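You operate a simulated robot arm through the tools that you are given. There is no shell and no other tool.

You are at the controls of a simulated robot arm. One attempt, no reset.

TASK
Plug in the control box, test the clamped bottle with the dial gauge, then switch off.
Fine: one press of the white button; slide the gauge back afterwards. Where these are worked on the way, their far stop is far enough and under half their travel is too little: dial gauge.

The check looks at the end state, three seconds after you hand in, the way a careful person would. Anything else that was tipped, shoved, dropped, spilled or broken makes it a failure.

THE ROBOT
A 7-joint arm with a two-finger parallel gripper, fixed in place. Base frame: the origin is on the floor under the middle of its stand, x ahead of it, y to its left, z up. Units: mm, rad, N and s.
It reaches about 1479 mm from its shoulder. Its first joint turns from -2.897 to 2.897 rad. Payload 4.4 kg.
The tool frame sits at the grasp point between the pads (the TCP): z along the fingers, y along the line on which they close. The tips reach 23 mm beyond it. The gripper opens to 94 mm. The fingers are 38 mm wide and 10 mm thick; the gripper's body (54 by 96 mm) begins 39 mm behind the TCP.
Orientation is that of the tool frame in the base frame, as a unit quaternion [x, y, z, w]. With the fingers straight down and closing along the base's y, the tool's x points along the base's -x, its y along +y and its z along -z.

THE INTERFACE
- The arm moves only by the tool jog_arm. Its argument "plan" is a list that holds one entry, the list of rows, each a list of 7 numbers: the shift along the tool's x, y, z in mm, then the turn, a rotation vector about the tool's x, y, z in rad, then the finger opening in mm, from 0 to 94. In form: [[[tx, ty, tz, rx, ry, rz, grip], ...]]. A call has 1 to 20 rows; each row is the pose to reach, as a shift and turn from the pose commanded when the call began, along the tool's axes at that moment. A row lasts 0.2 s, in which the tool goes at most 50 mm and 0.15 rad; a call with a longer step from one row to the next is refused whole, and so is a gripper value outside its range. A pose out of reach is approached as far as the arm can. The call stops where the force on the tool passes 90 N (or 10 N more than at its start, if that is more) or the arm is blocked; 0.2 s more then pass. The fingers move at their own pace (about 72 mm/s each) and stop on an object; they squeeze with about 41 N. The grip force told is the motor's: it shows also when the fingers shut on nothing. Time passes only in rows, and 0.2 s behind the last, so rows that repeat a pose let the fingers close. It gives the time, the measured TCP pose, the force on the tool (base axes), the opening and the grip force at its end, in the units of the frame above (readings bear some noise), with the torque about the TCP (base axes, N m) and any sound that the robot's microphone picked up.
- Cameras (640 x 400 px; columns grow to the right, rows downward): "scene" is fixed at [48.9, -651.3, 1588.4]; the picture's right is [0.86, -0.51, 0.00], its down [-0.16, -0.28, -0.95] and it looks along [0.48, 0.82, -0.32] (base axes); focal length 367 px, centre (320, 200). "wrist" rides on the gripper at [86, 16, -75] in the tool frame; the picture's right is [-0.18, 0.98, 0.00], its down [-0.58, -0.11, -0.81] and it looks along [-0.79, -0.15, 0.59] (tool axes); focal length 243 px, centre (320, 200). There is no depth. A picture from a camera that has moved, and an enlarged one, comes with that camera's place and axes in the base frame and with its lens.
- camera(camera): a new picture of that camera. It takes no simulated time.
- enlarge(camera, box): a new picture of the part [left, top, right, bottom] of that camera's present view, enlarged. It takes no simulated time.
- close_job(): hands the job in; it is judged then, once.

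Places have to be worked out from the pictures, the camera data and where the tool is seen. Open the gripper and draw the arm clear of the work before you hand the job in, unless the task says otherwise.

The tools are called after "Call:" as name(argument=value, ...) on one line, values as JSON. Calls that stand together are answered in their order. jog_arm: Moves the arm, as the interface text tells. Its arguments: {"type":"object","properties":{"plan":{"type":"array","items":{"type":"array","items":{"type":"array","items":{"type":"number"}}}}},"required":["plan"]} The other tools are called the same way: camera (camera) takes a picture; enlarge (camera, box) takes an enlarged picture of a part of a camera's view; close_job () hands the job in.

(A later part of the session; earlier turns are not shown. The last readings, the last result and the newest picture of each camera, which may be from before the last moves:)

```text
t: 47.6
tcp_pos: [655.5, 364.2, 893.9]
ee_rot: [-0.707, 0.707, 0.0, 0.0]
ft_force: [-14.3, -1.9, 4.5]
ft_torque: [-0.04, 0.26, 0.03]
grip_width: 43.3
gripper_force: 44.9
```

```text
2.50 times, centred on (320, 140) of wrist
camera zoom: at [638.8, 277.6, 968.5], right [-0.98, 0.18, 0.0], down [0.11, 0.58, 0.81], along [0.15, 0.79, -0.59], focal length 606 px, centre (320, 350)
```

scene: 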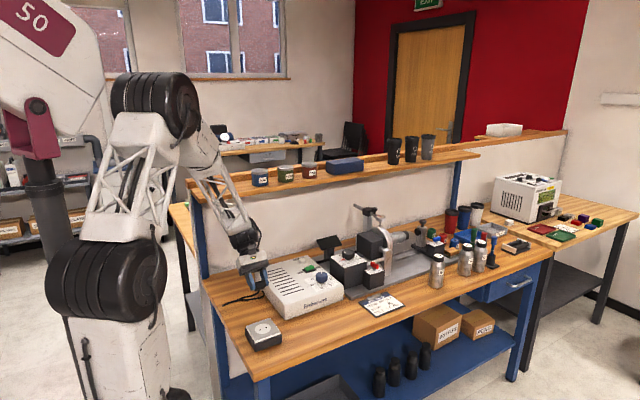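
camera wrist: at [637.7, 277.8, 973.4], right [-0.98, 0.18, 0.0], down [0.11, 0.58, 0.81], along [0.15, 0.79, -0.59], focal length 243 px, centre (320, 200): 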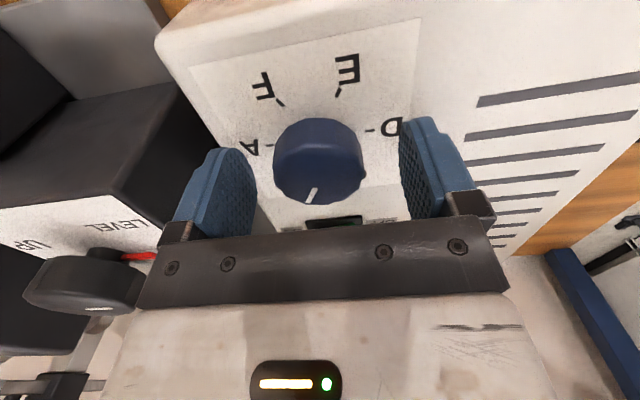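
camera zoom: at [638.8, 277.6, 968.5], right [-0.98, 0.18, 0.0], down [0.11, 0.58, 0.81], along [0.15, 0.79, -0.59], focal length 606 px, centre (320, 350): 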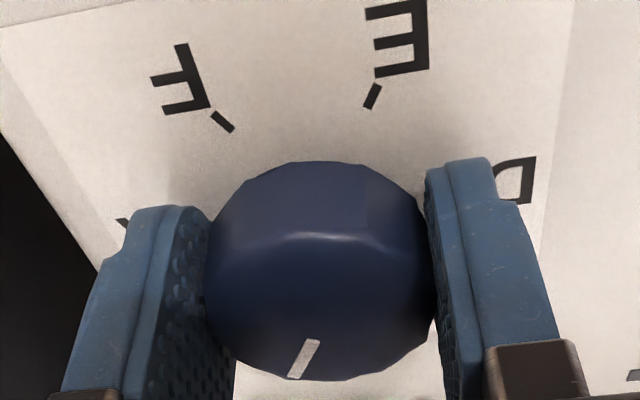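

Gripped the knob (43.3 mm). Rotate clockwise from above by 60° (tool +rz) toward A.

Call:
jog_arm(plan=[[[0, 0.4, 0, 0, 0, 0.12, 35], [0, 0.4, 0, 0, 0, 0.24, 35], [0, 0.4, 0, 0, 0, 0.36, 35], [0, 0.4, 0, 0, 0, 0.48, 35], [0, 0.4, 0, 0, 0, 0.6, 35], [0, 0.4, 0, 0, 0, 0.72, 35], [0, 0.4, 0, 0, 0, 0.84, 35], [0, 0.4, 0, 0, 0, 0.95, 35], [0, 0.4, 0, 0, 0, 1.047, 35], [0, 0.4, 0, 0, 0, 1.047, 35]]])

Call:
camera(camera="wrist")

Call:
enlarge(camera="wrist", box=[200, 60, 440, 220])

Call:
enlarge(camera="scene", box=[290, 250, 350, 290])

```text
t: 49.8
tcp_pos: [654.5, 364.6, 892.8]
ee_rot: [-0.258, 0.966, 0.0, 0.002]
ft_force: [-0.1, 7.1, 26.4]
ft_torque: [0.15, 0.08, -0.05]
grip_width: 43.2
gripper_force: 45.0
```

```text
taken
camera wrist: at [571.5, 335.3, 968.0], right [-0.33, 0.94, 0.0], down [0.56, 0.19, 0.81], along [0.76, 0.27, -0.59], focal length 243 px, centre (320, 200)
```

wrist: 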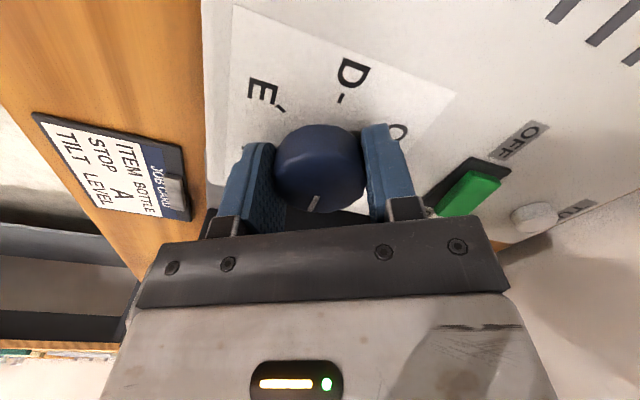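

```text
2.50 times, centred on (320, 140) of wrist
camera zoom: at [571.5, 335.3, 968.0], right [-0.33, 0.94, 0.0], down [0.56, 0.19, 0.81], along [0.76, 0.27, -0.59], focal length 606 px, centre (320, 350)
```

zoom: 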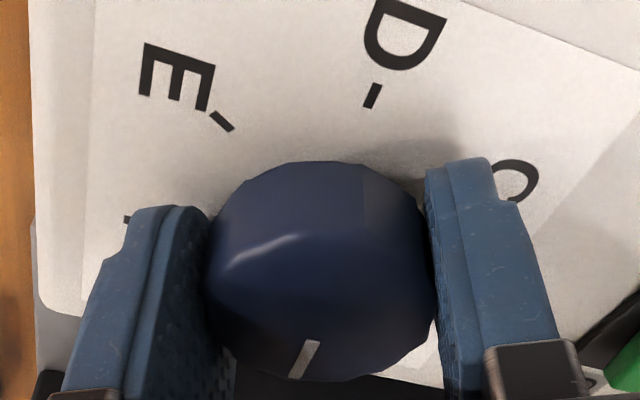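

```text
10.00 times, centred on (320, 270) of scene
camera zoom: at [48.9, -651.3, 1588.4], right [0.86, -0.51, 0.0], down [-0.16, -0.28, -0.95], along [0.48, 0.82, -0.32], focal length 3672 px, centre (320, -500)
```

zoom: 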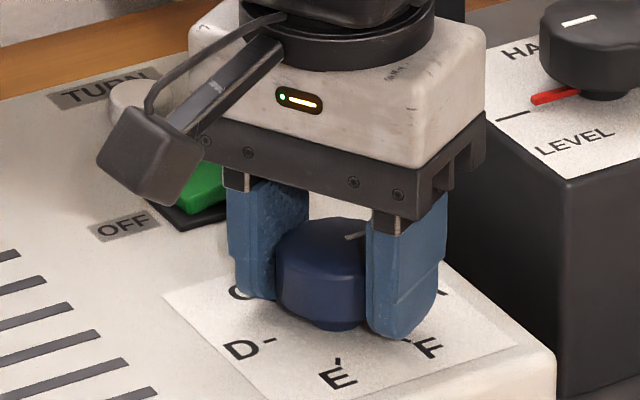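

The knob followed the gripper the full 60°. I open and rise to verify the pointer.

Call:
jog_arm(plan=[[[0, 0, 0, 0, 0, 0, 60], [0, 0, 0, 0, 0, 0, 66], [0, 0, -10, 0, 0, 0, 66], [0, 0, -30, 0, 0, 0, 66], [0, 0, -60, 0, 0, 0, 66], [0, 0, -95, 0, 0, 0, 66], [0, 0, -95, 0, 0, 0, 66]]])

Call:
camera(camera="wrist")

Call:
enlarge(camera="wrist", box=[240, 0, 400, 120])

Call:
enlarge(camera="scene", box=[290, 250, 350, 290])

```text
t: 51.4
tcp_pos: [656.8, 365.5, 988.3]
ee_rot: [-0.259, 0.966, 0.0, 0.0]
ft_force: [0.3, 0.8, -0.4]
ft_torque: [0.01, 0.04, 0.05]
grip_width: 66.2
gripper_force: 0.0
```

```text
taken
camera wrist: at [572.9, 336.0, 1063.8], right [-0.33, 0.94, 0.0], down [0.56, 0.2, 0.81], along [0.76, 0.27, -0.59], focal length 243 px, centre (320, 200)
```

wrist: 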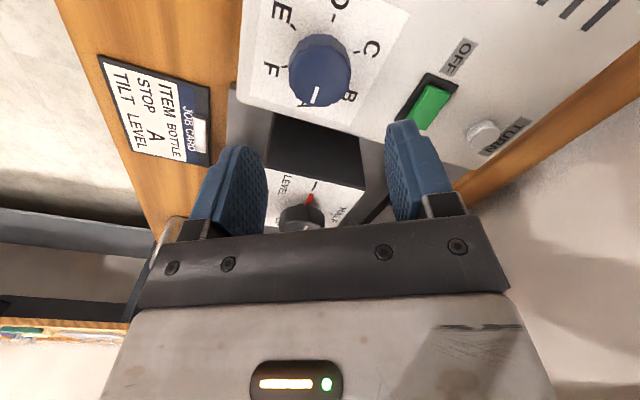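

```text
3.33 times, centred on (320, 60) of wrist
camera zoom: at [572.9, 336.0, 1063.8], right [-0.33, 0.94, 0.0], down [0.56, 0.2, 0.81], along [0.76, 0.27, -0.59], focal length 809 px, centre (320, 667)
```

zoom: 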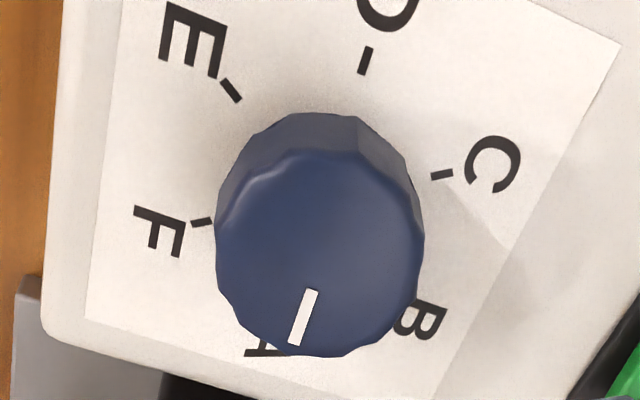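

```text
10.00 times, centred on (320, 270) of scene
camera zoom: at [48.9, -651.3, 1588.4], right [0.86, -0.51, 0.0], down [-0.16, -0.28, -0.95], along [0.48, 0.82, -0.32], focal length 3672 px, centre (320, -500)
```

zoom: 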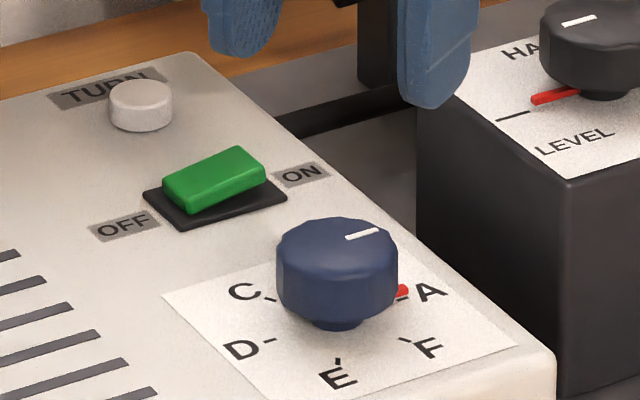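

Selector now points at A. Next is the rocker: I yaw back to 90° with fingers closed and hover over its ON (+x) end for a close look.

Call:
jog_arm(plan=[[[-8, 9.7, 0, 0, 0, -0.131, 40], [-16, 19.4, 0, 0, 0, -0.262, 20], [-24, 29.1, 0, 0, 0, -0.393, 0], [-32, 38.9, 0, 0, 0, -0.524, 0], [-40, 48.6, 0, 0, 0, -0.654, 0], [-48, 58.3, 0, 0, 0, -0.785, 0], [-56, 68.1, 0, 0, 0, -0.916, 0], [-64, 77.8, 0, 0, 0, -1.047, 0], [-64, 77.8, 0, 0, 0, -1.047, 0]]])

Call:
camera(camera="wrist")

Call:
enlarge(camera="wrist", box=[240, 20, 400, 140])

Call:
enlarge(camera="scene", box=[280, 230, 360, 290])

```text
t: 53.4
tcp_pos: [671.1, 462.7, 986.6]
ee_rot: [0.707, -0.707, 0.0, 0.0]
ft_force: [0.0, 0.0, 0.6]
ft_torque: [0.01, 0.0, -0.02]
grip_width: 0.0
gripper_force: 41.2
```

```text
taken
camera wrist: at [654.8, 377.0, 1062.1], right [-0.98, 0.18, 0.0], down [0.11, 0.58, 0.81], along [0.15, 0.79, -0.59], focal length 243 px, centre (320, 200)
```

wrist: 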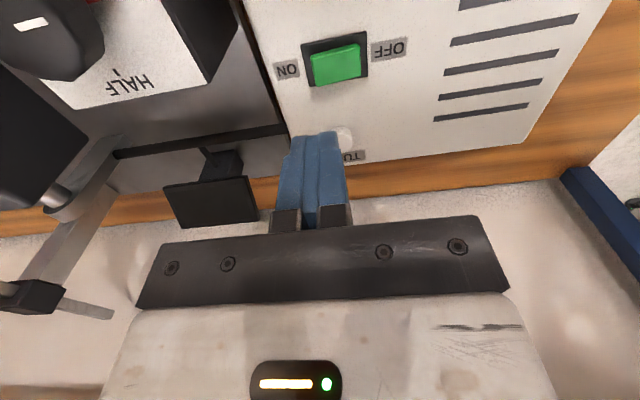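

```text
3.33 times, centred on (320, 80) of wrist
camera zoom: at [654.8, 377.0, 1062.1], right [-0.98, 0.18, 0.0], down [0.11, 0.58, 0.81], along [0.15, 0.79, -0.59], focal length 809 px, centre (320, 600)
```

zoom: 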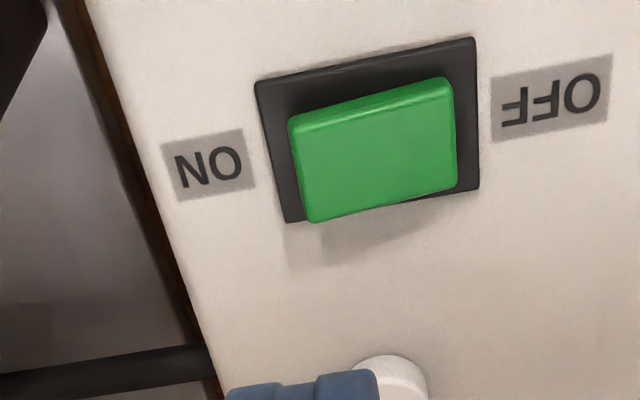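

```text
6.67 times, centred on (320, 260) of scene
camera zoom: at [48.9, -651.3, 1588.4], right [0.86, -0.51, 0.0], down [-0.16, -0.28, -0.95], along [0.48, 0.82, -0.32], focal length 2448 px, centre (320, -200)
```

zoom: 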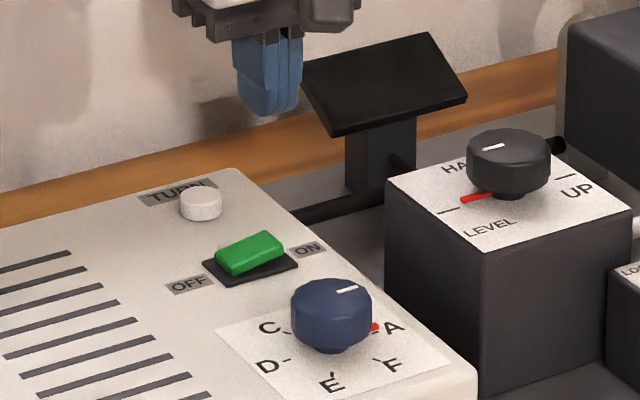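

Rocker centre is about (660, 464.5). I shift so the closed fingertips land on its outer ON half (+x end), descend near it, and check.

Call:
jog_arm(plan=[[[-1.5, -7, 20, 0, 0, 0, 0], [-1.5, -7, 40, 0, 0, 0, 0], [-1.5, -7, 60, 0, 0, 0, 0], [-1.5, -7, 74, 0, 0, 0, 0], [-1.5, -7, 74, 0, 0, 0, 0]]])

Call:
enlarge(camera="wrist", box=[240, 60, 400, 200])

Call:
enlarge(camera="scene", box=[280, 230, 360, 290])

```text
t: 54.6
tcp_pos: [677.7, 463.5, 914.0]
ee_rot: [-0.707, 0.707, 0.0, 0.0]
ft_force: [-0.3, -0.6, 1.2]
ft_torque: [-0.02, -0.01, 0.03]
grip_width: 0.0
gripper_force: 41.4
```

```text
2.86 times, centred on (320, 130) of wrist
camera zoom: at [662.6, 376.7, 989.1], right [-0.98, 0.18, 0.0], down [0.11, 0.58, 0.81], along [0.15, 0.79, -0.59], focal length 693 px, centre (320, 400)
```

zoom: 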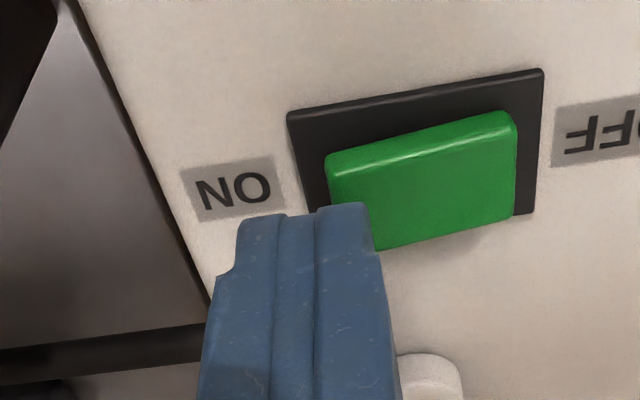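

```text
6.67 times, centred on (320, 260) of scene
camera zoom: at [48.9, -651.3, 1588.4], right [0.86, -0.51, 0.0], down [-0.16, -0.28, -0.95], along [0.48, 0.82, -0.32], focal length 2448 px, centre (320, -200)
```

zoom: 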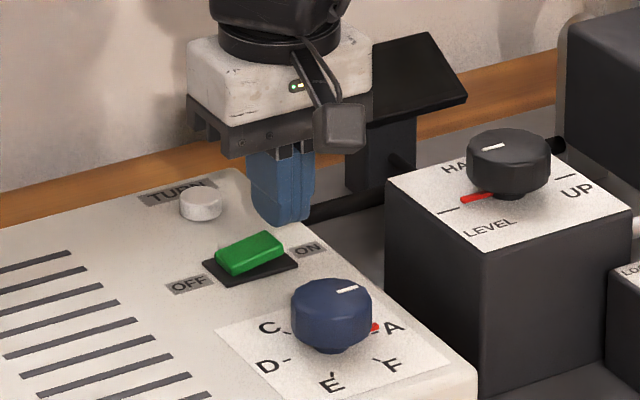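

Finger is ~20 mm out from rocker centre; I pull in 3 mm and press down slowly on the ON end, listening for the click.

Call:
jog_arm(plan=[[[-1.5, 3, 4, 0, 0, 0, 0], [-1.5, 3, 8, 0, 0, 0, 0], [-1.5, 3, 10, 0, 0, 0, 0], [-1.5, 3, 12, 0, 0, 0, 0], [-1.5, 3, 14, 0, 0, 0, 0], [-1.5, 3, 14, 0, 0, 0, 0]]])

Call:
enlarge(camera="wrist", box=[240, 60, 400, 200])

Call:
enlarge(camera="scene", box=[280, 230, 360, 290])

```text
t: 56.0
tcp_pos: [675.7, 466.0, 899.9]
ee_rot: [-0.707, 0.707, 0.0, 0.001]
ft_force: [0.7, -0.5, 0.7]
ft_torque: [-0.04, 0.03, -0.04]
grip_width: 0.0
gripper_force: 40.9
```

```text
2.86 times, centred on (320, 130) of wrist
camera zoom: at [659.0, 379.7, 975.1], right [-0.98, 0.18, 0.0], down [0.11, 0.58, 0.81], along [0.15, 0.79, -0.59], focal length 693 px, centre (320, 400)
```

zoom: 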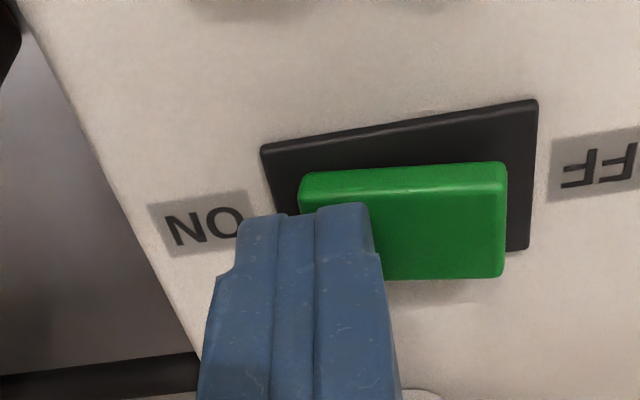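

```text
6.67 times, centred on (320, 260) of scene
camera zoom: at [48.9, -651.3, 1588.4], right [0.86, -0.51, 0.0], down [-0.16, -0.28, -0.95], along [0.48, 0.82, -0.32], focal length 2448 px, centre (320, -200)
```

zoom: 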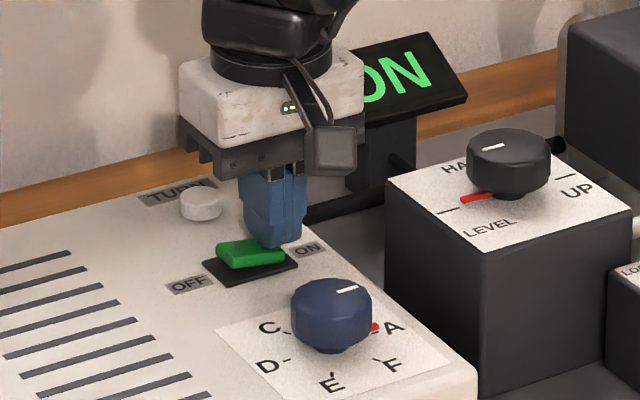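

The display lit up "ON", so the box is powered and the rocker switched. I rise a little to confirm the rocker state and the display text.

Call:
jog_arm(plan=[[[0, 0, -15, 0, 0, 0, 0], [0, 0, -40, 0, 0, 0, 0], [0, 0, -80, 0, 0, 0, 0], [0, 0, -80, 0, 0, 0, 0]]])

Call:
enlarge(camera="scene", box=[280, 220, 380, 290])

Call:
camera(camera="wrist")

Call:
enlarge(camera="wrist", box=[240, 20, 400, 180])

```text
t: 57.0
tcp_pos: [678.0, 469.8, 980.8]
ee_rot: [-0.707, 0.708, 0.0, -0.001]
ft_force: [-0.5, 0.5, -0.6]
ft_torque: [0.0, -0.01, -0.01]
grip_width: 0.1
gripper_force: 41.2
```

```text
5.71 times, centred on (330, 255) of scene
camera zoom: at [48.9, -651.3, 1588.4], right [0.86, -0.51, 0.0], down [-0.16, -0.28, -0.95], along [0.48, 0.82, -0.32], focal length 2098 px, centre (263, -114)
```

zoom: 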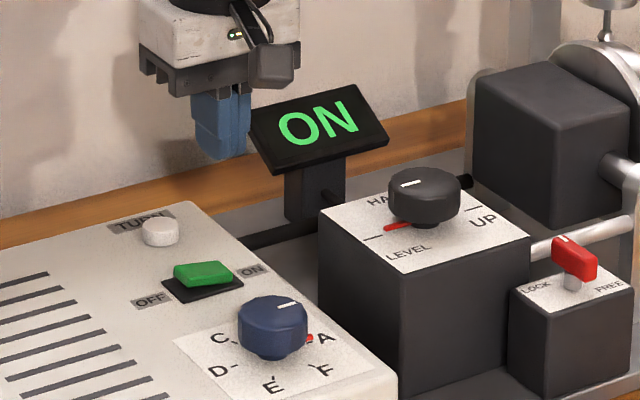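

```text
taken
camera wrist: at [660.4, 383.3, 1055.8], right [-0.98, 0.18, 0.0], down [0.11, 0.58, 0.81], along [0.15, 0.79, -0.59], focal length 243 px, centre (320, 200)
```

wrist: 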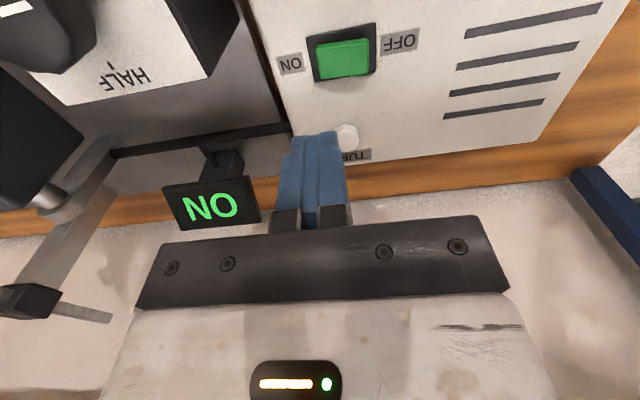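

```text
2.50 times, centred on (320, 100) of wrist
camera zoom: at [660.4, 383.3, 1055.8], right [-0.98, 0.18, 0.0], down [0.11, 0.58, 0.81], along [0.15, 0.79, -0.59], focal length 606 px, centre (320, 450)
```

zoom: 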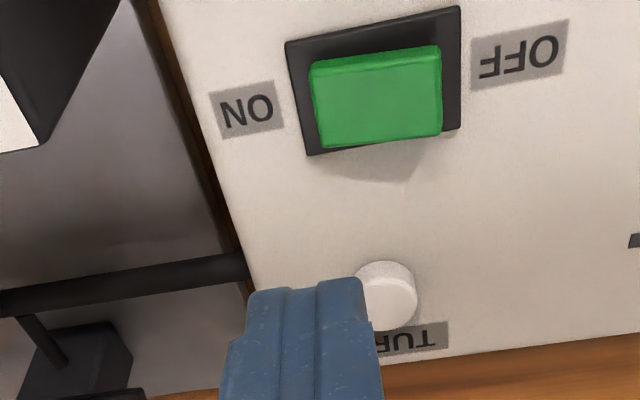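

Display shows ON and the rocker has flipped. Next the TURN button: I estimate it at about (663, 530), so I move over it with fingers closed and check alignment.

Call:
jog_arm(plan=[[[-16, 3.4, 0, 0, 0, 0, 0], [-32, 6.8, 0, 0, 0, 0, 0], [-48, 10.2, 0, 0, 0, 0, 0], [-62, 13.6, 0, 0, 0, 0, 0], [-62, 13.6, 20, 0, 0, 0, 0], [-62, 13.6, 40, 0, 0, 0, 0], [-62, 13.6, 40, 0, 0, 0, 0]]])

Call:
enlarge(camera="wrist", box=[220, 20, 420, 180])

Call:
enlarge(camera="scene", box=[260, 200, 360, 290])

Call:
camera(camera="scene")

```text
t: 58.6
tcp_pos: [663.0, 529.4, 940.4]
ee_rot: [-0.706, 0.708, 0.0, 0.0]
ft_force: [0.9, 0.2, -0.3]
ft_torque: [0.01, -0.04, 0.02]
grip_width: 0.0
gripper_force: 40.9
```

```text
2.50 times, centred on (320, 100) of wrist
camera zoom: at [646.8, 442.8, 1014.6], right [-0.98, 0.18, 0.0], down [0.11, 0.58, 0.81], along [0.15, 0.79, -0.59], focal length 606 px, centre (320, 450)
```

zoom: 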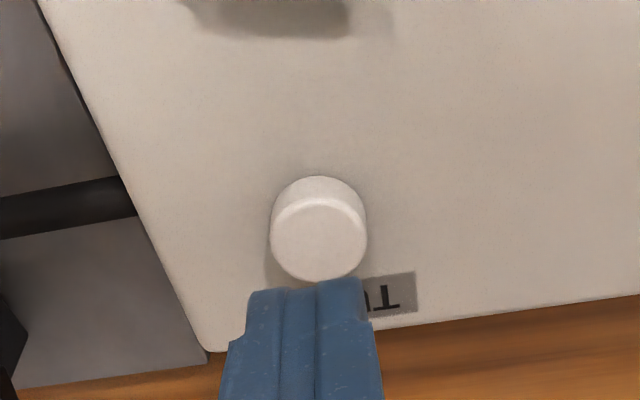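

```text
4.44 times, centred on (310, 245) of scene
camera zoom: at [48.9, -651.3, 1588.4], right [0.86, -0.51, 0.0], down [-0.16, -0.28, -0.95], along [0.48, 0.82, -0.32], focal length 1632 px, centre (364, 0)
```

zoom: 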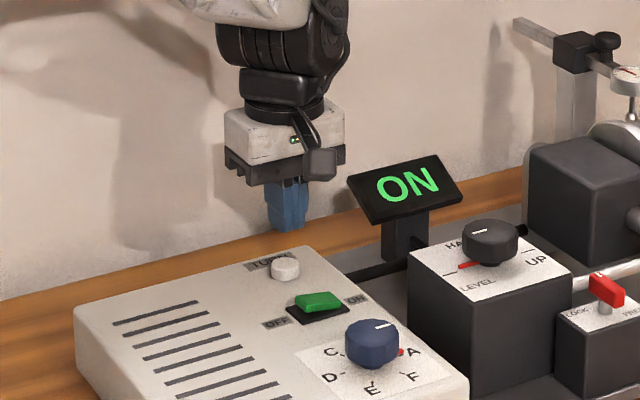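

```text
taken
```

scene: 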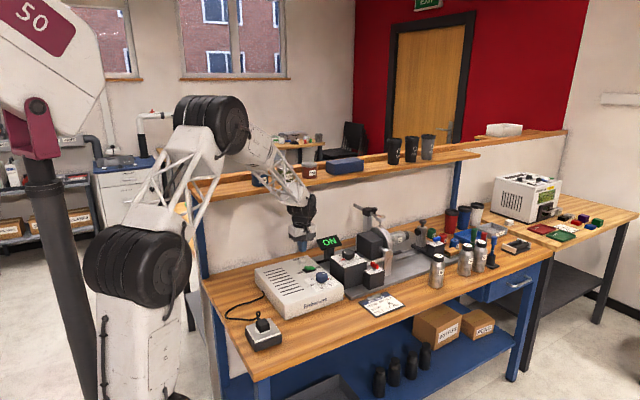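

Button centre is ~(+2, +7) mm from my axis. I shift and lower to just above it, then verify before pressing.

Call:
jog_arm(plan=[[[-3.5, -1, 0, 0, 0, 0, 0], [-7, -2, 0, 0, 0, 0, 0], [-7, -2, 12, 0, 0, 0, 0], [-7, -2, 24, 0, 0, 0, 0], [-7, -2, 30, 0, 0, 0, 0], [-7, -2, 30, 0, 0, 0, 0]]])

Call:
enlarge(camera="wrist", box=[240, 60, 400, 200])

Call:
enlarge(camera="scene", box=[280, 235, 330, 275])

```text
t: 60.0
tcp_pos: [666.1, 533.9, 908.7]
ee_rot: [-0.707, 0.707, 0.001, 0.0]
ft_force: [-0.2, 0.1, 0.5]
ft_torque: [-0.02, -0.03, 0.02]
grip_width: 0.0
gripper_force: 41.6
```

```text
2.86 times, centred on (320, 130) of wrist
camera zoom: at [649.0, 447.7, 983.6], right [-0.98, 0.18, 0.0], down [0.11, 0.58, 0.81], along [0.15, 0.79, -0.59], focal length 693 px, centre (320, 400)
```

zoom: 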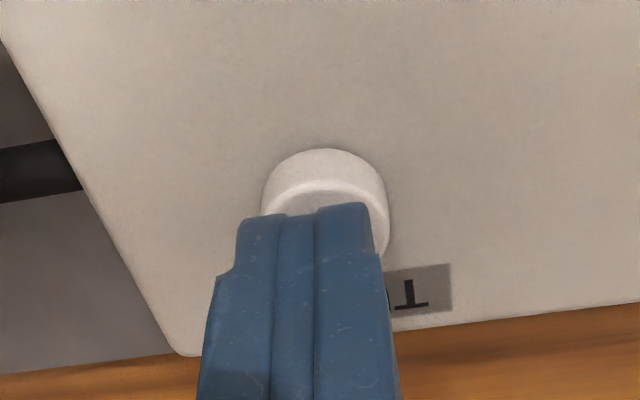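

```text
10.00 times, centred on (305, 255) of scene
camera zoom: at [48.9, -651.3, 1588.4], right [0.86, -0.51, 0.0], down [-0.16, -0.28, -0.95], along [0.48, 0.82, -0.32], focal length 3672 px, centre (470, -350)
```

zoom: 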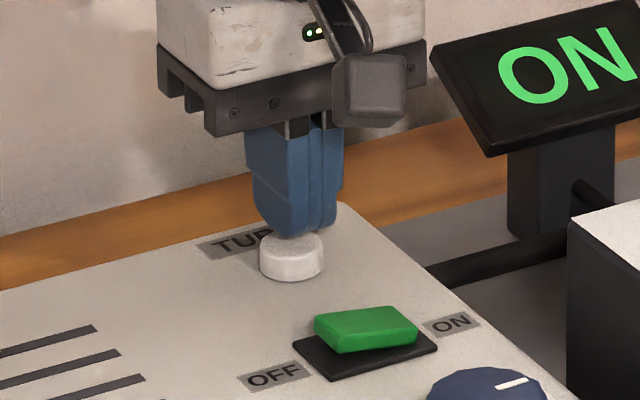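

Finger pads are over the button. I press down slowly (small +y trim) and watch force/display.

Call:
jog_arm(plan=[[[-2.5, 0, 4, 0, 0, 0, 0], [-2.5, 0, 7, 0, 0, 0, 0], [-2.5, 0, 9, 0, 0, 0, 0], [-2.5, 0, 10, 0, 0, 0, 0], [-2.5, 0, 11, 0, 0, 0, 0], [-2.5, 0, 11, 0, 0, 0, 0]]])

Call:
enlarge(camera="scene", box=[280, 215, 430, 285])

```text
t: 61.4
tcp_pos: [662.9, 537.0, 898.4]
ee_rot: [0.708, -0.707, 0.0, 0.0]
ft_force: [-0.4, 0.4, 0.0]
ft_torque: [-0.02, 0.0, 0.0]
grip_width: 0.0
gripper_force: 41.1
```

```text
4.27 times, centred on (355, 250) of scene
camera zoom: at [48.9, -651.3, 1588.4], right [0.86, -0.51, 0.0], down [-0.16, -0.28, -0.95], along [0.48, 0.82, -0.32], focal length 1567 px, centre (171, -13)
```

zoom: 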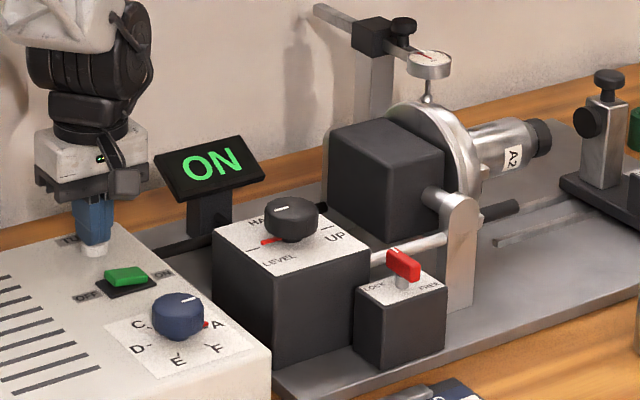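

The bottle has rotated — a label "A2" now faces the front — so the press registered. I zoom to check and then withdraw upward so the button is not pressed again.

Call:
enlarge(camera="scene", box=[370, 205, 430, 255])

Call:
enlarge(camera="scene", box=[280, 240, 330, 280])

Call:
enlarge(camera="wrist", box=[240, 60, 400, 200])

```text
8.00 times, centred on (400, 230) of scene
camera zoom: at [48.9, -651.3, 1588.4], right [0.86, -0.51, 0.0], down [-0.16, -0.28, -0.95], along [0.48, 0.82, -0.32], focal length 2938 px, centre (-320, -40)
```

zoom: 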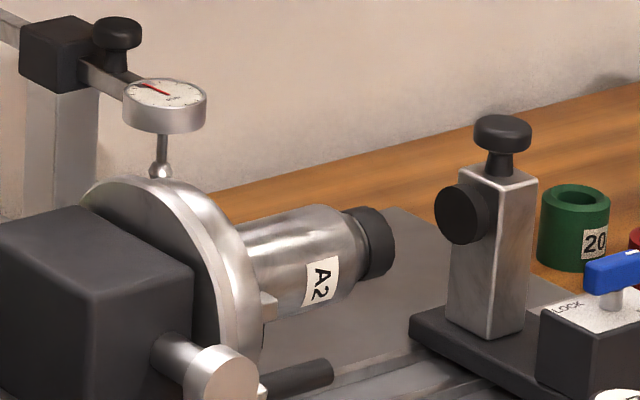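

```text
10.00 times, centred on (305, 260) of scene
camera zoom: at [48.9, -651.3, 1588.4], right [0.86, -0.51, 0.0], down [-0.16, -0.28, -0.95], along [0.48, 0.82, -0.32], focal length 3672 px, centre (470, -400)
```

zoom: 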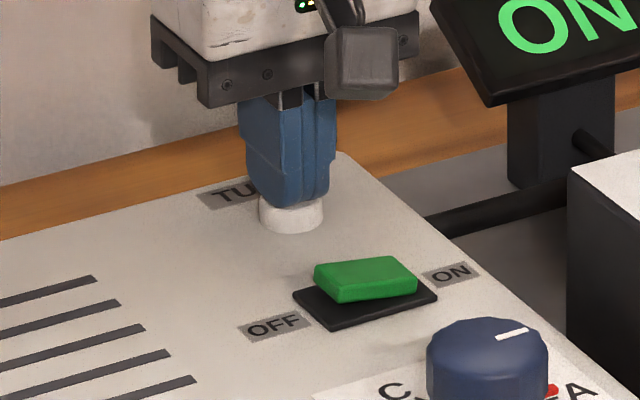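

```text
2.86 times, centred on (320, 130) of wrist
camera zoom: at [647.4, 451.0, 973.4], right [-0.98, 0.18, 0.0], down [0.11, 0.58, 0.81], along [0.15, 0.79, -0.59], focal length 693 px, centre (320, 400)
```

zoom: 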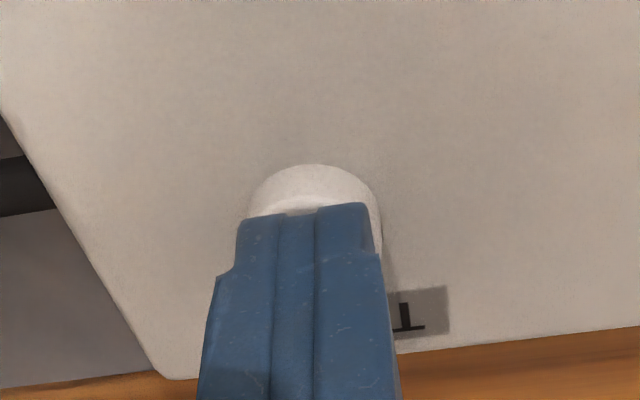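

I hold still briefly to see whether the bottle is still turning or already at rest.

Call:
jog_arm(plan=[[[0, 0, 0, 0, 0, 0, 0]]])

Call:
enlarge(camera="scene", box=[370, 205, 430, 255])

Call:
camera(camera="scene")

```text
t: 61.8
tcp_pos: [664.4, 537.8, 898.3]
ee_rot: [-0.707, 0.707, 0.0, 0.0]
ft_force: [-0.4, 0.6, 1.1]
ft_torque: [0.01, -0.02, 0.03]
grip_width: 0.0
gripper_force: 40.8
```

```text
8.00 times, centred on (400, 230) of scene
camera zoom: at [48.9, -651.3, 1588.4], right [0.86, -0.51, 0.0], down [-0.16, -0.28, -0.95], along [0.48, 0.82, -0.32], focal length 2938 px, centre (-320, -40)
```

zoom: 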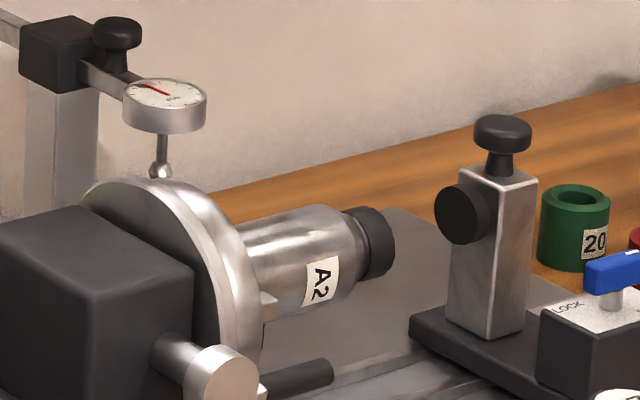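

```text
taken
```

scene: 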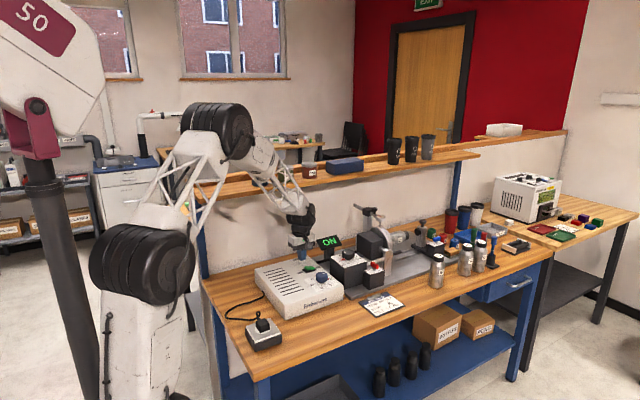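

The bottle is at rest. To know whether the button has really been depressed, I zoom tightly on the button under the fingertips.

Call:
enlarge(camera="scene", box=[294, 250, 310, 270])

Call:
enlarge(camera="wrist", box=[290, 110, 350, 150])

```text
16.00 times, centred on (302, 260) of scene
camera zoom: at [48.9, -651.3, 1588.4], right [0.86, -0.51, 0.0], down [-0.16, -0.28, -0.95], along [0.48, 0.82, -0.32], focal length 5876 px, centre (608, -760)
```

zoom: 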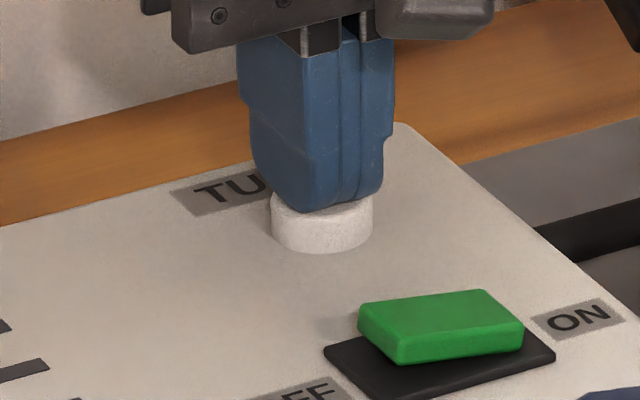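

```text
10.00 times, centred on (320, 130) of wrist
camera zoom: at [647.4, 451.0, 973.3], right [-0.98, 0.18, 0.0], down [0.11, 0.58, 0.81], along [0.15, 0.79, -0.59], focal length 2426 px, centre (320, 900)
```

zoom: 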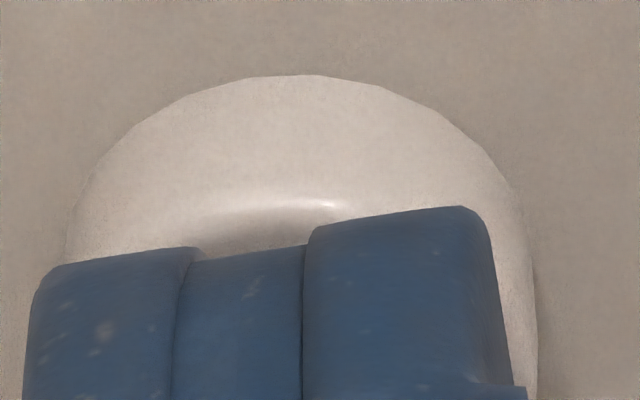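

The button still shows ~10 mm height, so it may only be touched, not pressed; the turn may have come at switch-on. I lift off and compare the button height to decide.

Call:
jog_arm(plan=[[[0, 0, -5, 0, 0, 0, 0], [0, 0, -20, 0, 0, 0, 0], [0, 0, -20, 0, 0, 0, 0]]])

Call:
enlarge(camera="scene", box=[294, 250, 310, 270])

Call:
enlarge(camera="wrist", box=[280, 80, 380, 150])

Call:
enlarge(camera="scene", box=[340, 200, 430, 260])

```text
t: 62.6
tcp_pos: [663.6, 537.6, 918.2]
ee_rot: [0.708, -0.707, 0.0, 0.0]
ft_force: [0.0, -1.0, -0.3]
ft_torque: [-0.01, 0.0, 0.03]
grip_width: 0.1
gripper_force: 40.8
```

```text
16.00 times, centred on (302, 260) of scene
camera zoom: at [48.9, -651.3, 1588.4], right [0.86, -0.51, 0.0], down [-0.16, -0.28, -0.95], along [0.48, 0.82, -0.32], focal length 5876 px, centre (608, -760)
```

zoom: 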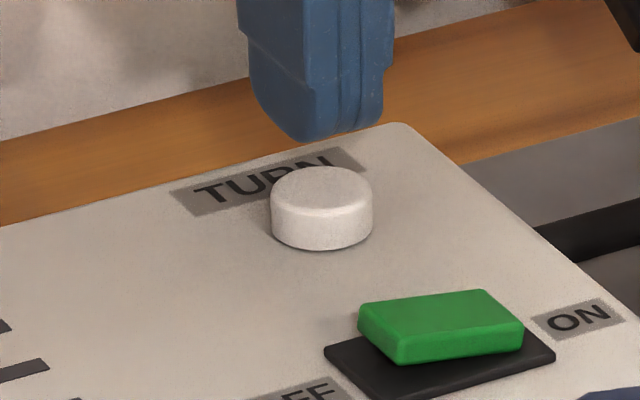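

```text
5.71 times, centred on (330, 115) of wrist
camera zoom: at [647.7, 451.2, 992.7], right [-0.98, 0.18, 0.0], down [0.11, 0.58, 0.81], along [0.15, 0.79, -0.59], focal length 1386 px, centre (263, 686)
```

zoom: 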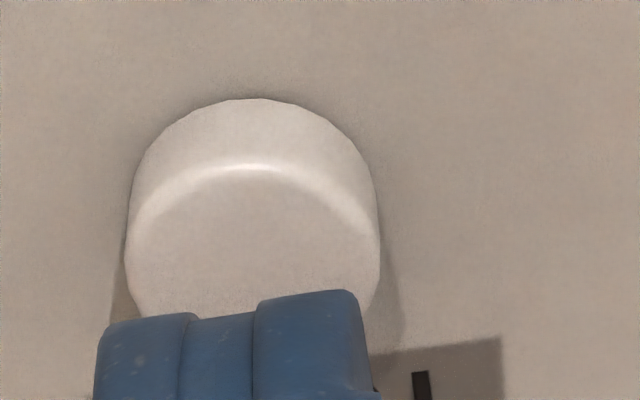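

```text
6.67 times, centred on (385, 230) of scene
camera zoom: at [48.9, -651.3, 1588.4], right [0.86, -0.51, 0.0], down [-0.16, -0.28, -0.95], along [0.48, 0.82, -0.32], focal length 2448 px, centre (-113, 0)
```

zoom: 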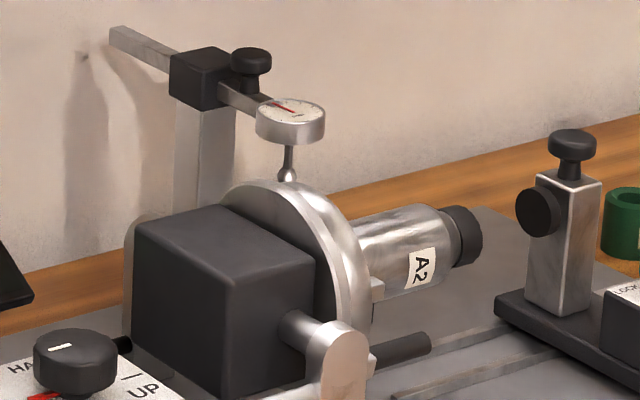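

The bottle now shows its A2 face steadily. I leave the button and go look at the dial gauge closely before sliding it: rise and move right, keeping high above the head.

Call:
jog_arm(plan=[[[15, 0, -40, 0, 0, 0, 0], [40, 0, -80, 0, 0, 0, 0], [65, 0, -120, 0, 0, 0, 0], [90, 0, -160, 0, 0, 0, 0], [115, -20, -195, 0, 0, 0, 20], [130, -60, -225, 0, 0, 0, 40], [140, -105, -235, 0, 0, 0, 60], [150, -150, -235, 0, 0, 0, 80], [157, -195, -235, 0, 0, 0, 94], [157, -240, -235, 0, 0, 0, 94], [157, -285, -235, 0, 0, 0, 94], [157, -325, -235, 0, 0, 0, 94], [157, -346, -235, 0, 0, 0, 94], [157, -346, -235, 0, 0, 0, 94]]])

Call:
camera(camera="wrist")

Call:
enlarge(camera="wrist", box=[220, 60, 420, 240])

Call:
camera(camera="scene")

```text
refused: row 6 steps farther than a row can; nothing moved
```

```text
taken
camera wrist: at [647.7, 451.2, 992.7], right [-0.98, 0.18, 0.0], down [0.11, 0.58, 0.81], along [0.15, 0.79, -0.59], focal length 243 px, centre (320, 200)
```

wrist: 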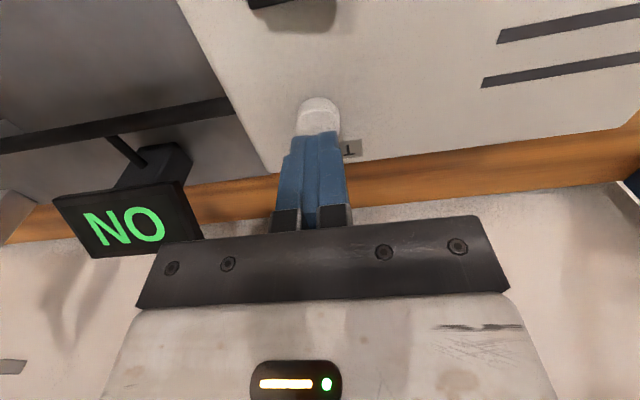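

```text
2.22 times, centred on (320, 150) of wrist
camera zoom: at [647.7, 451.2, 992.7], right [-0.98, 0.18, 0.0], down [0.11, 0.58, 0.81], along [0.15, 0.79, -0.59], focal length 539 px, centre (320, 311)
```

zoom: 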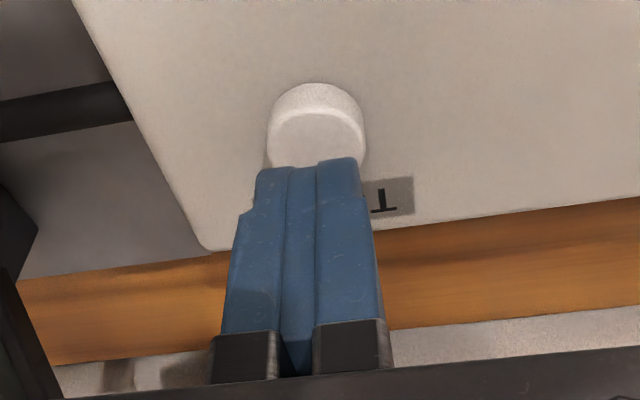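

```text
taken
```

scene: 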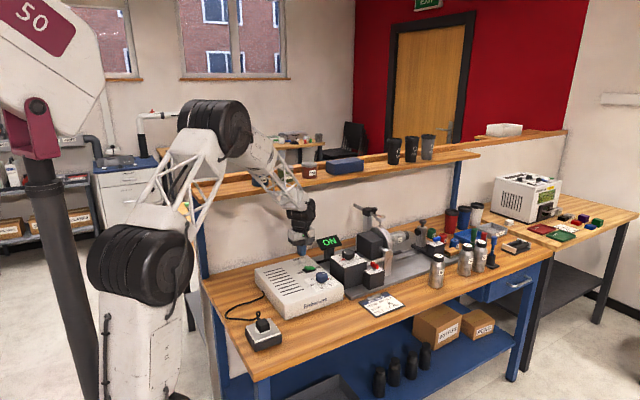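

That call was refused for one over-long step (nothing moved). I resend with shorter steps.

Call:
jog_arm(plan=[[[15, 0, -40, 0, 0, 0, 0], [35, 0, -80, 0, 0, 0, 0], [55, 0, -120, 0, 0, 0, 0], [75, 0, -160, 0, 0, 0, 0], [95, -15, -195, 0, 0, 0, 20], [110, -45, -225, 0, 0, 0, 40], [125, -85, -235, 0, 0, 0, 60], [140, -125, -235, 0, 0, 0, 80], [150, -165, -235, 0, 0, 0, 94], [157, -205, -235, 0, 0, 0, 94], [157, -250, -235, 0, 0, 0, 94], [157, -295, -235, 0, 0, 0, 94], [157, -335, -235, 0, 0, 0, 94], [157, -346, -235, 0, 0, 0, 94], [157, -346, -235, 0, 0, 0, 94]]])

Call:
camera(camera="wrist")

Call:
enlarge(camera="wrist", box=[220, 60, 420, 240])

Call:
camera(camera="scene")

```text
t: 65.8
tcp_pos: [1009.9, 382.4, 1153.5]
ee_rot: [0.707, -0.707, 0.001, 0.0]
ft_force: [-0.5, 0.6, -0.6]
ft_torque: [0.01, 0.02, 0.01]
grip_width: 93.9
gripper_force: 0.1
```

```text
taken
camera wrist: at [993.0, 295.3, 1228.3], right [-0.98, 0.18, 0.0], down [0.11, 0.58, 0.81], along [0.15, 0.79, -0.59], focal length 243 px, centre (320, 200)
```

wrist: 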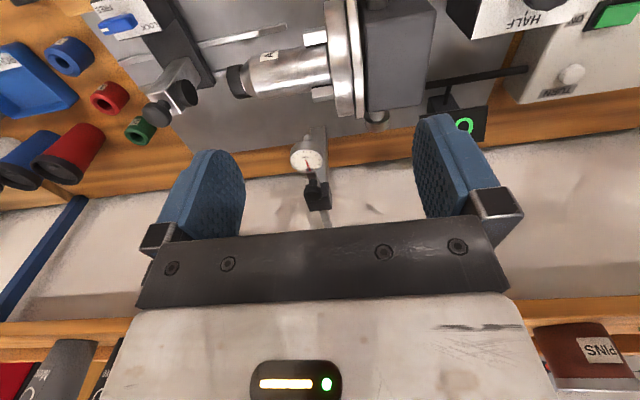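

```text
2.22 times, centred on (320, 150) of wrist
camera zoom: at [993.0, 295.3, 1228.3], right [-0.98, 0.18, 0.0], down [0.11, 0.58, 0.81], along [0.15, 0.79, -0.59], focal length 539 px, centre (320, 311)
```

zoom: 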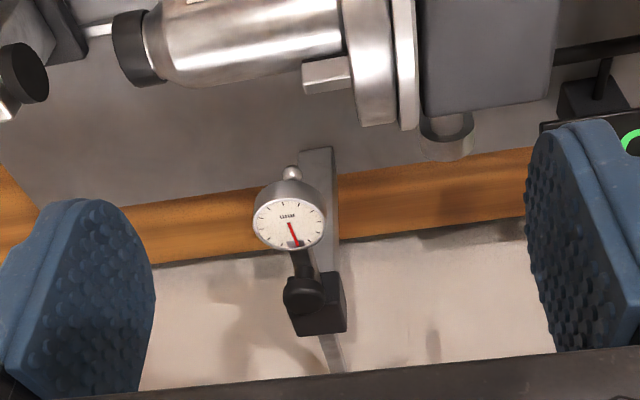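

```text
taken
```

scene: 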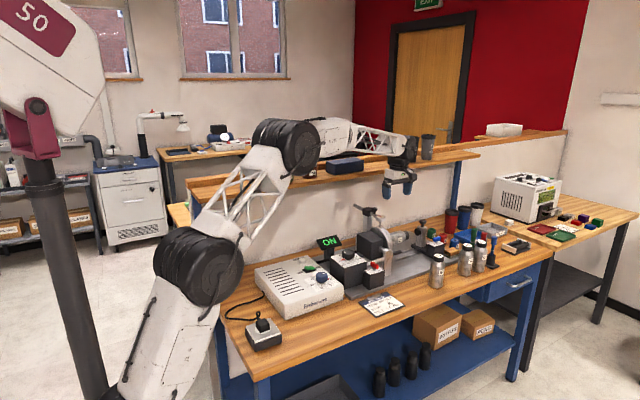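

The gauge sits at about (1050, 509), bottle axis at y≈422, so it must slide ~85 mm toward −y. I move closer above it to measure precisely.

Call:
jog_arm(plan=[[[-20, -10, 10, 0, 0, 0, 94], [-40, -20, 20, 0, 0, 0, 94], [-60, -30, 35, 0, 0, 0, 94], [-80, -38, 45, 0, 0, 0, 94], [-95, -38, 55, 0, 0, 0, 94], [-95, -38, 55, 0, 0, 0, 94]]])

Call:
camera(camera="wrist")

Call:
enlarge(camera="wrist", box=[240, 0, 400, 120])

Call:
enlarge(camera="scene", box=[345, 170, 445, 250])

```text
t: 67.2
tcp_pos: [1050.0, 476.0, 1099.3]
ee_rot: [0.707, -0.707, 0.0, 0.0]
ft_force: [-0.7, -0.5, 1.5]
ft_torque: [-0.01, -0.02, -0.02]
grip_width: 94.0
gripper_force: 0.0
```

```text
taken
camera wrist: at [1033.0, 389.3, 1174.5], right [-0.98, 0.18, 0.0], down [0.11, 0.58, 0.81], along [0.15, 0.79, -0.59], focal length 243 px, centre (320, 200)
```

wrist: 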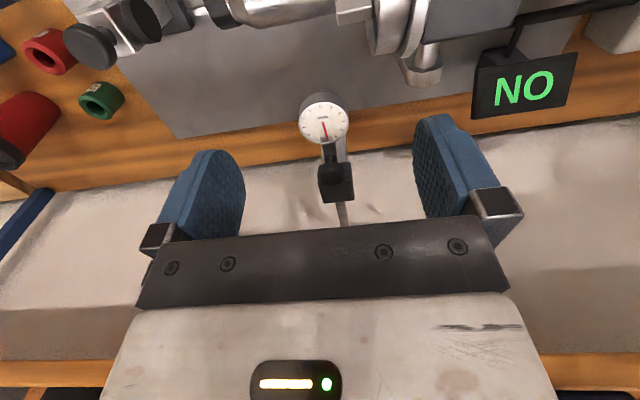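

```text
3.33 times, centred on (320, 60) of wrist
camera zoom: at [1033.0, 389.3, 1174.5], right [-0.98, 0.18, 0.0], down [0.11, 0.58, 0.81], along [0.15, 0.79, -0.59], focal length 809 px, centre (320, 667)
```

zoom: 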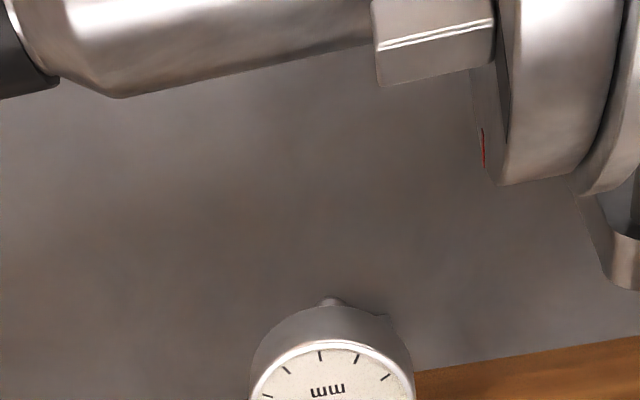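

```text
5.00 times, centred on (395, 210) of scene
camera zoom: at [48.9, -651.3, 1588.4], right [0.86, -0.51, 0.0], down [-0.16, -0.28, -0.95], along [0.48, 0.82, -0.32], focal length 1836 px, centre (-55, 150)
```

zoom: 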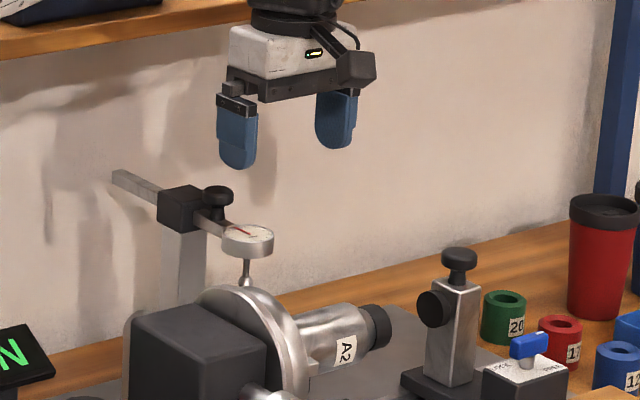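

Zooming on the gauge to locate its dial and clamp block.

Call:
enlarge(camera="wrist", box=[270, 80, 390, 230])

Call:
jog_arm(plan=[[[0, 0, 15, 0, 0, 0, 94], [0, 0, 30, 0, 0, 0, 94], [0, 0, 30, 0, 0, 0, 94]]])

Call:
enlarge(camera="wrist", box=[260, 70, 400, 240])

Call:
camera(camera="wrist")

```text
2.67 times, centred on (330, 155) of wrist
camera zoom: at [1033.0, 389.3, 1174.5], right [-0.98, 0.18, 0.0], down [0.11, 0.58, 0.81], along [0.15, 0.79, -0.59], focal length 647 px, centre (293, 320)
```

zoom: 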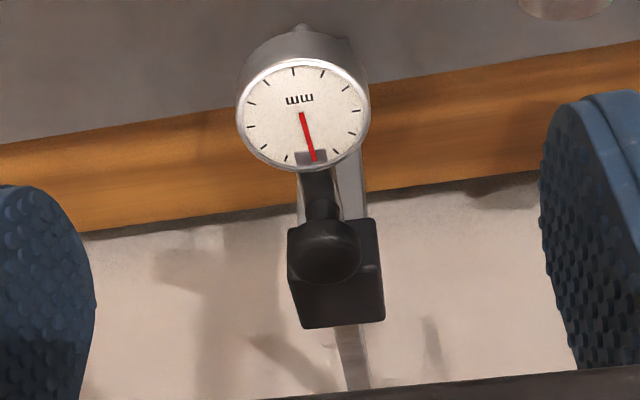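

```text
t: 68.0
tcp_pos: [1048.7, 475.1, 1069.0]
ee_rot: [-0.707, 0.708, 0.0, 0.0]
ft_force: [-0.9, -0.2, 0.5]
ft_torque: [0.01, -0.02, -0.01]
grip_width: 93.6
gripper_force: 0.0
```

```text
2.35 times, centred on (330, 155) of wrist
camera zoom: at [1032.8, 388.5, 1144.0], right [-0.98, 0.18, 0.0], down [0.11, 0.58, 0.81], along [0.15, 0.79, -0.59], focal length 571 px, centre (296, 306)
```

zoom: 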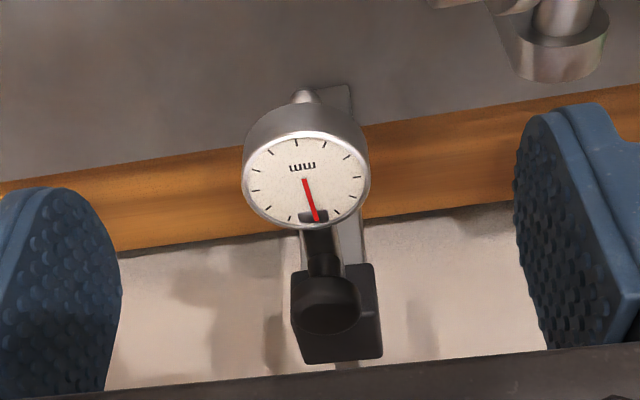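

```text
taken
camera wrist: at [1032.8, 388.5, 1144.0], right [-0.98, 0.18, 0.0], down [0.11, 0.58, 0.81], along [0.15, 0.79, -0.59], focal length 243 px, centre (320, 200)
```

wrist: 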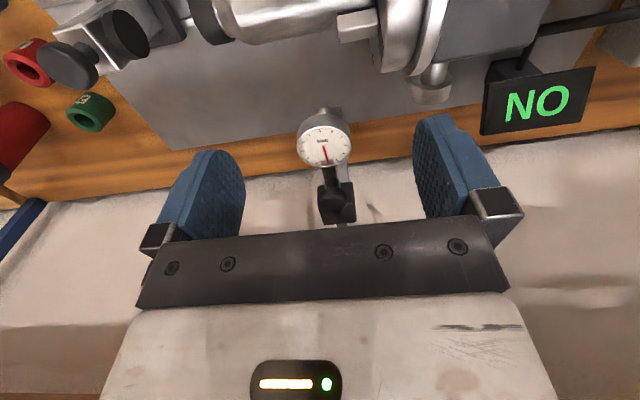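

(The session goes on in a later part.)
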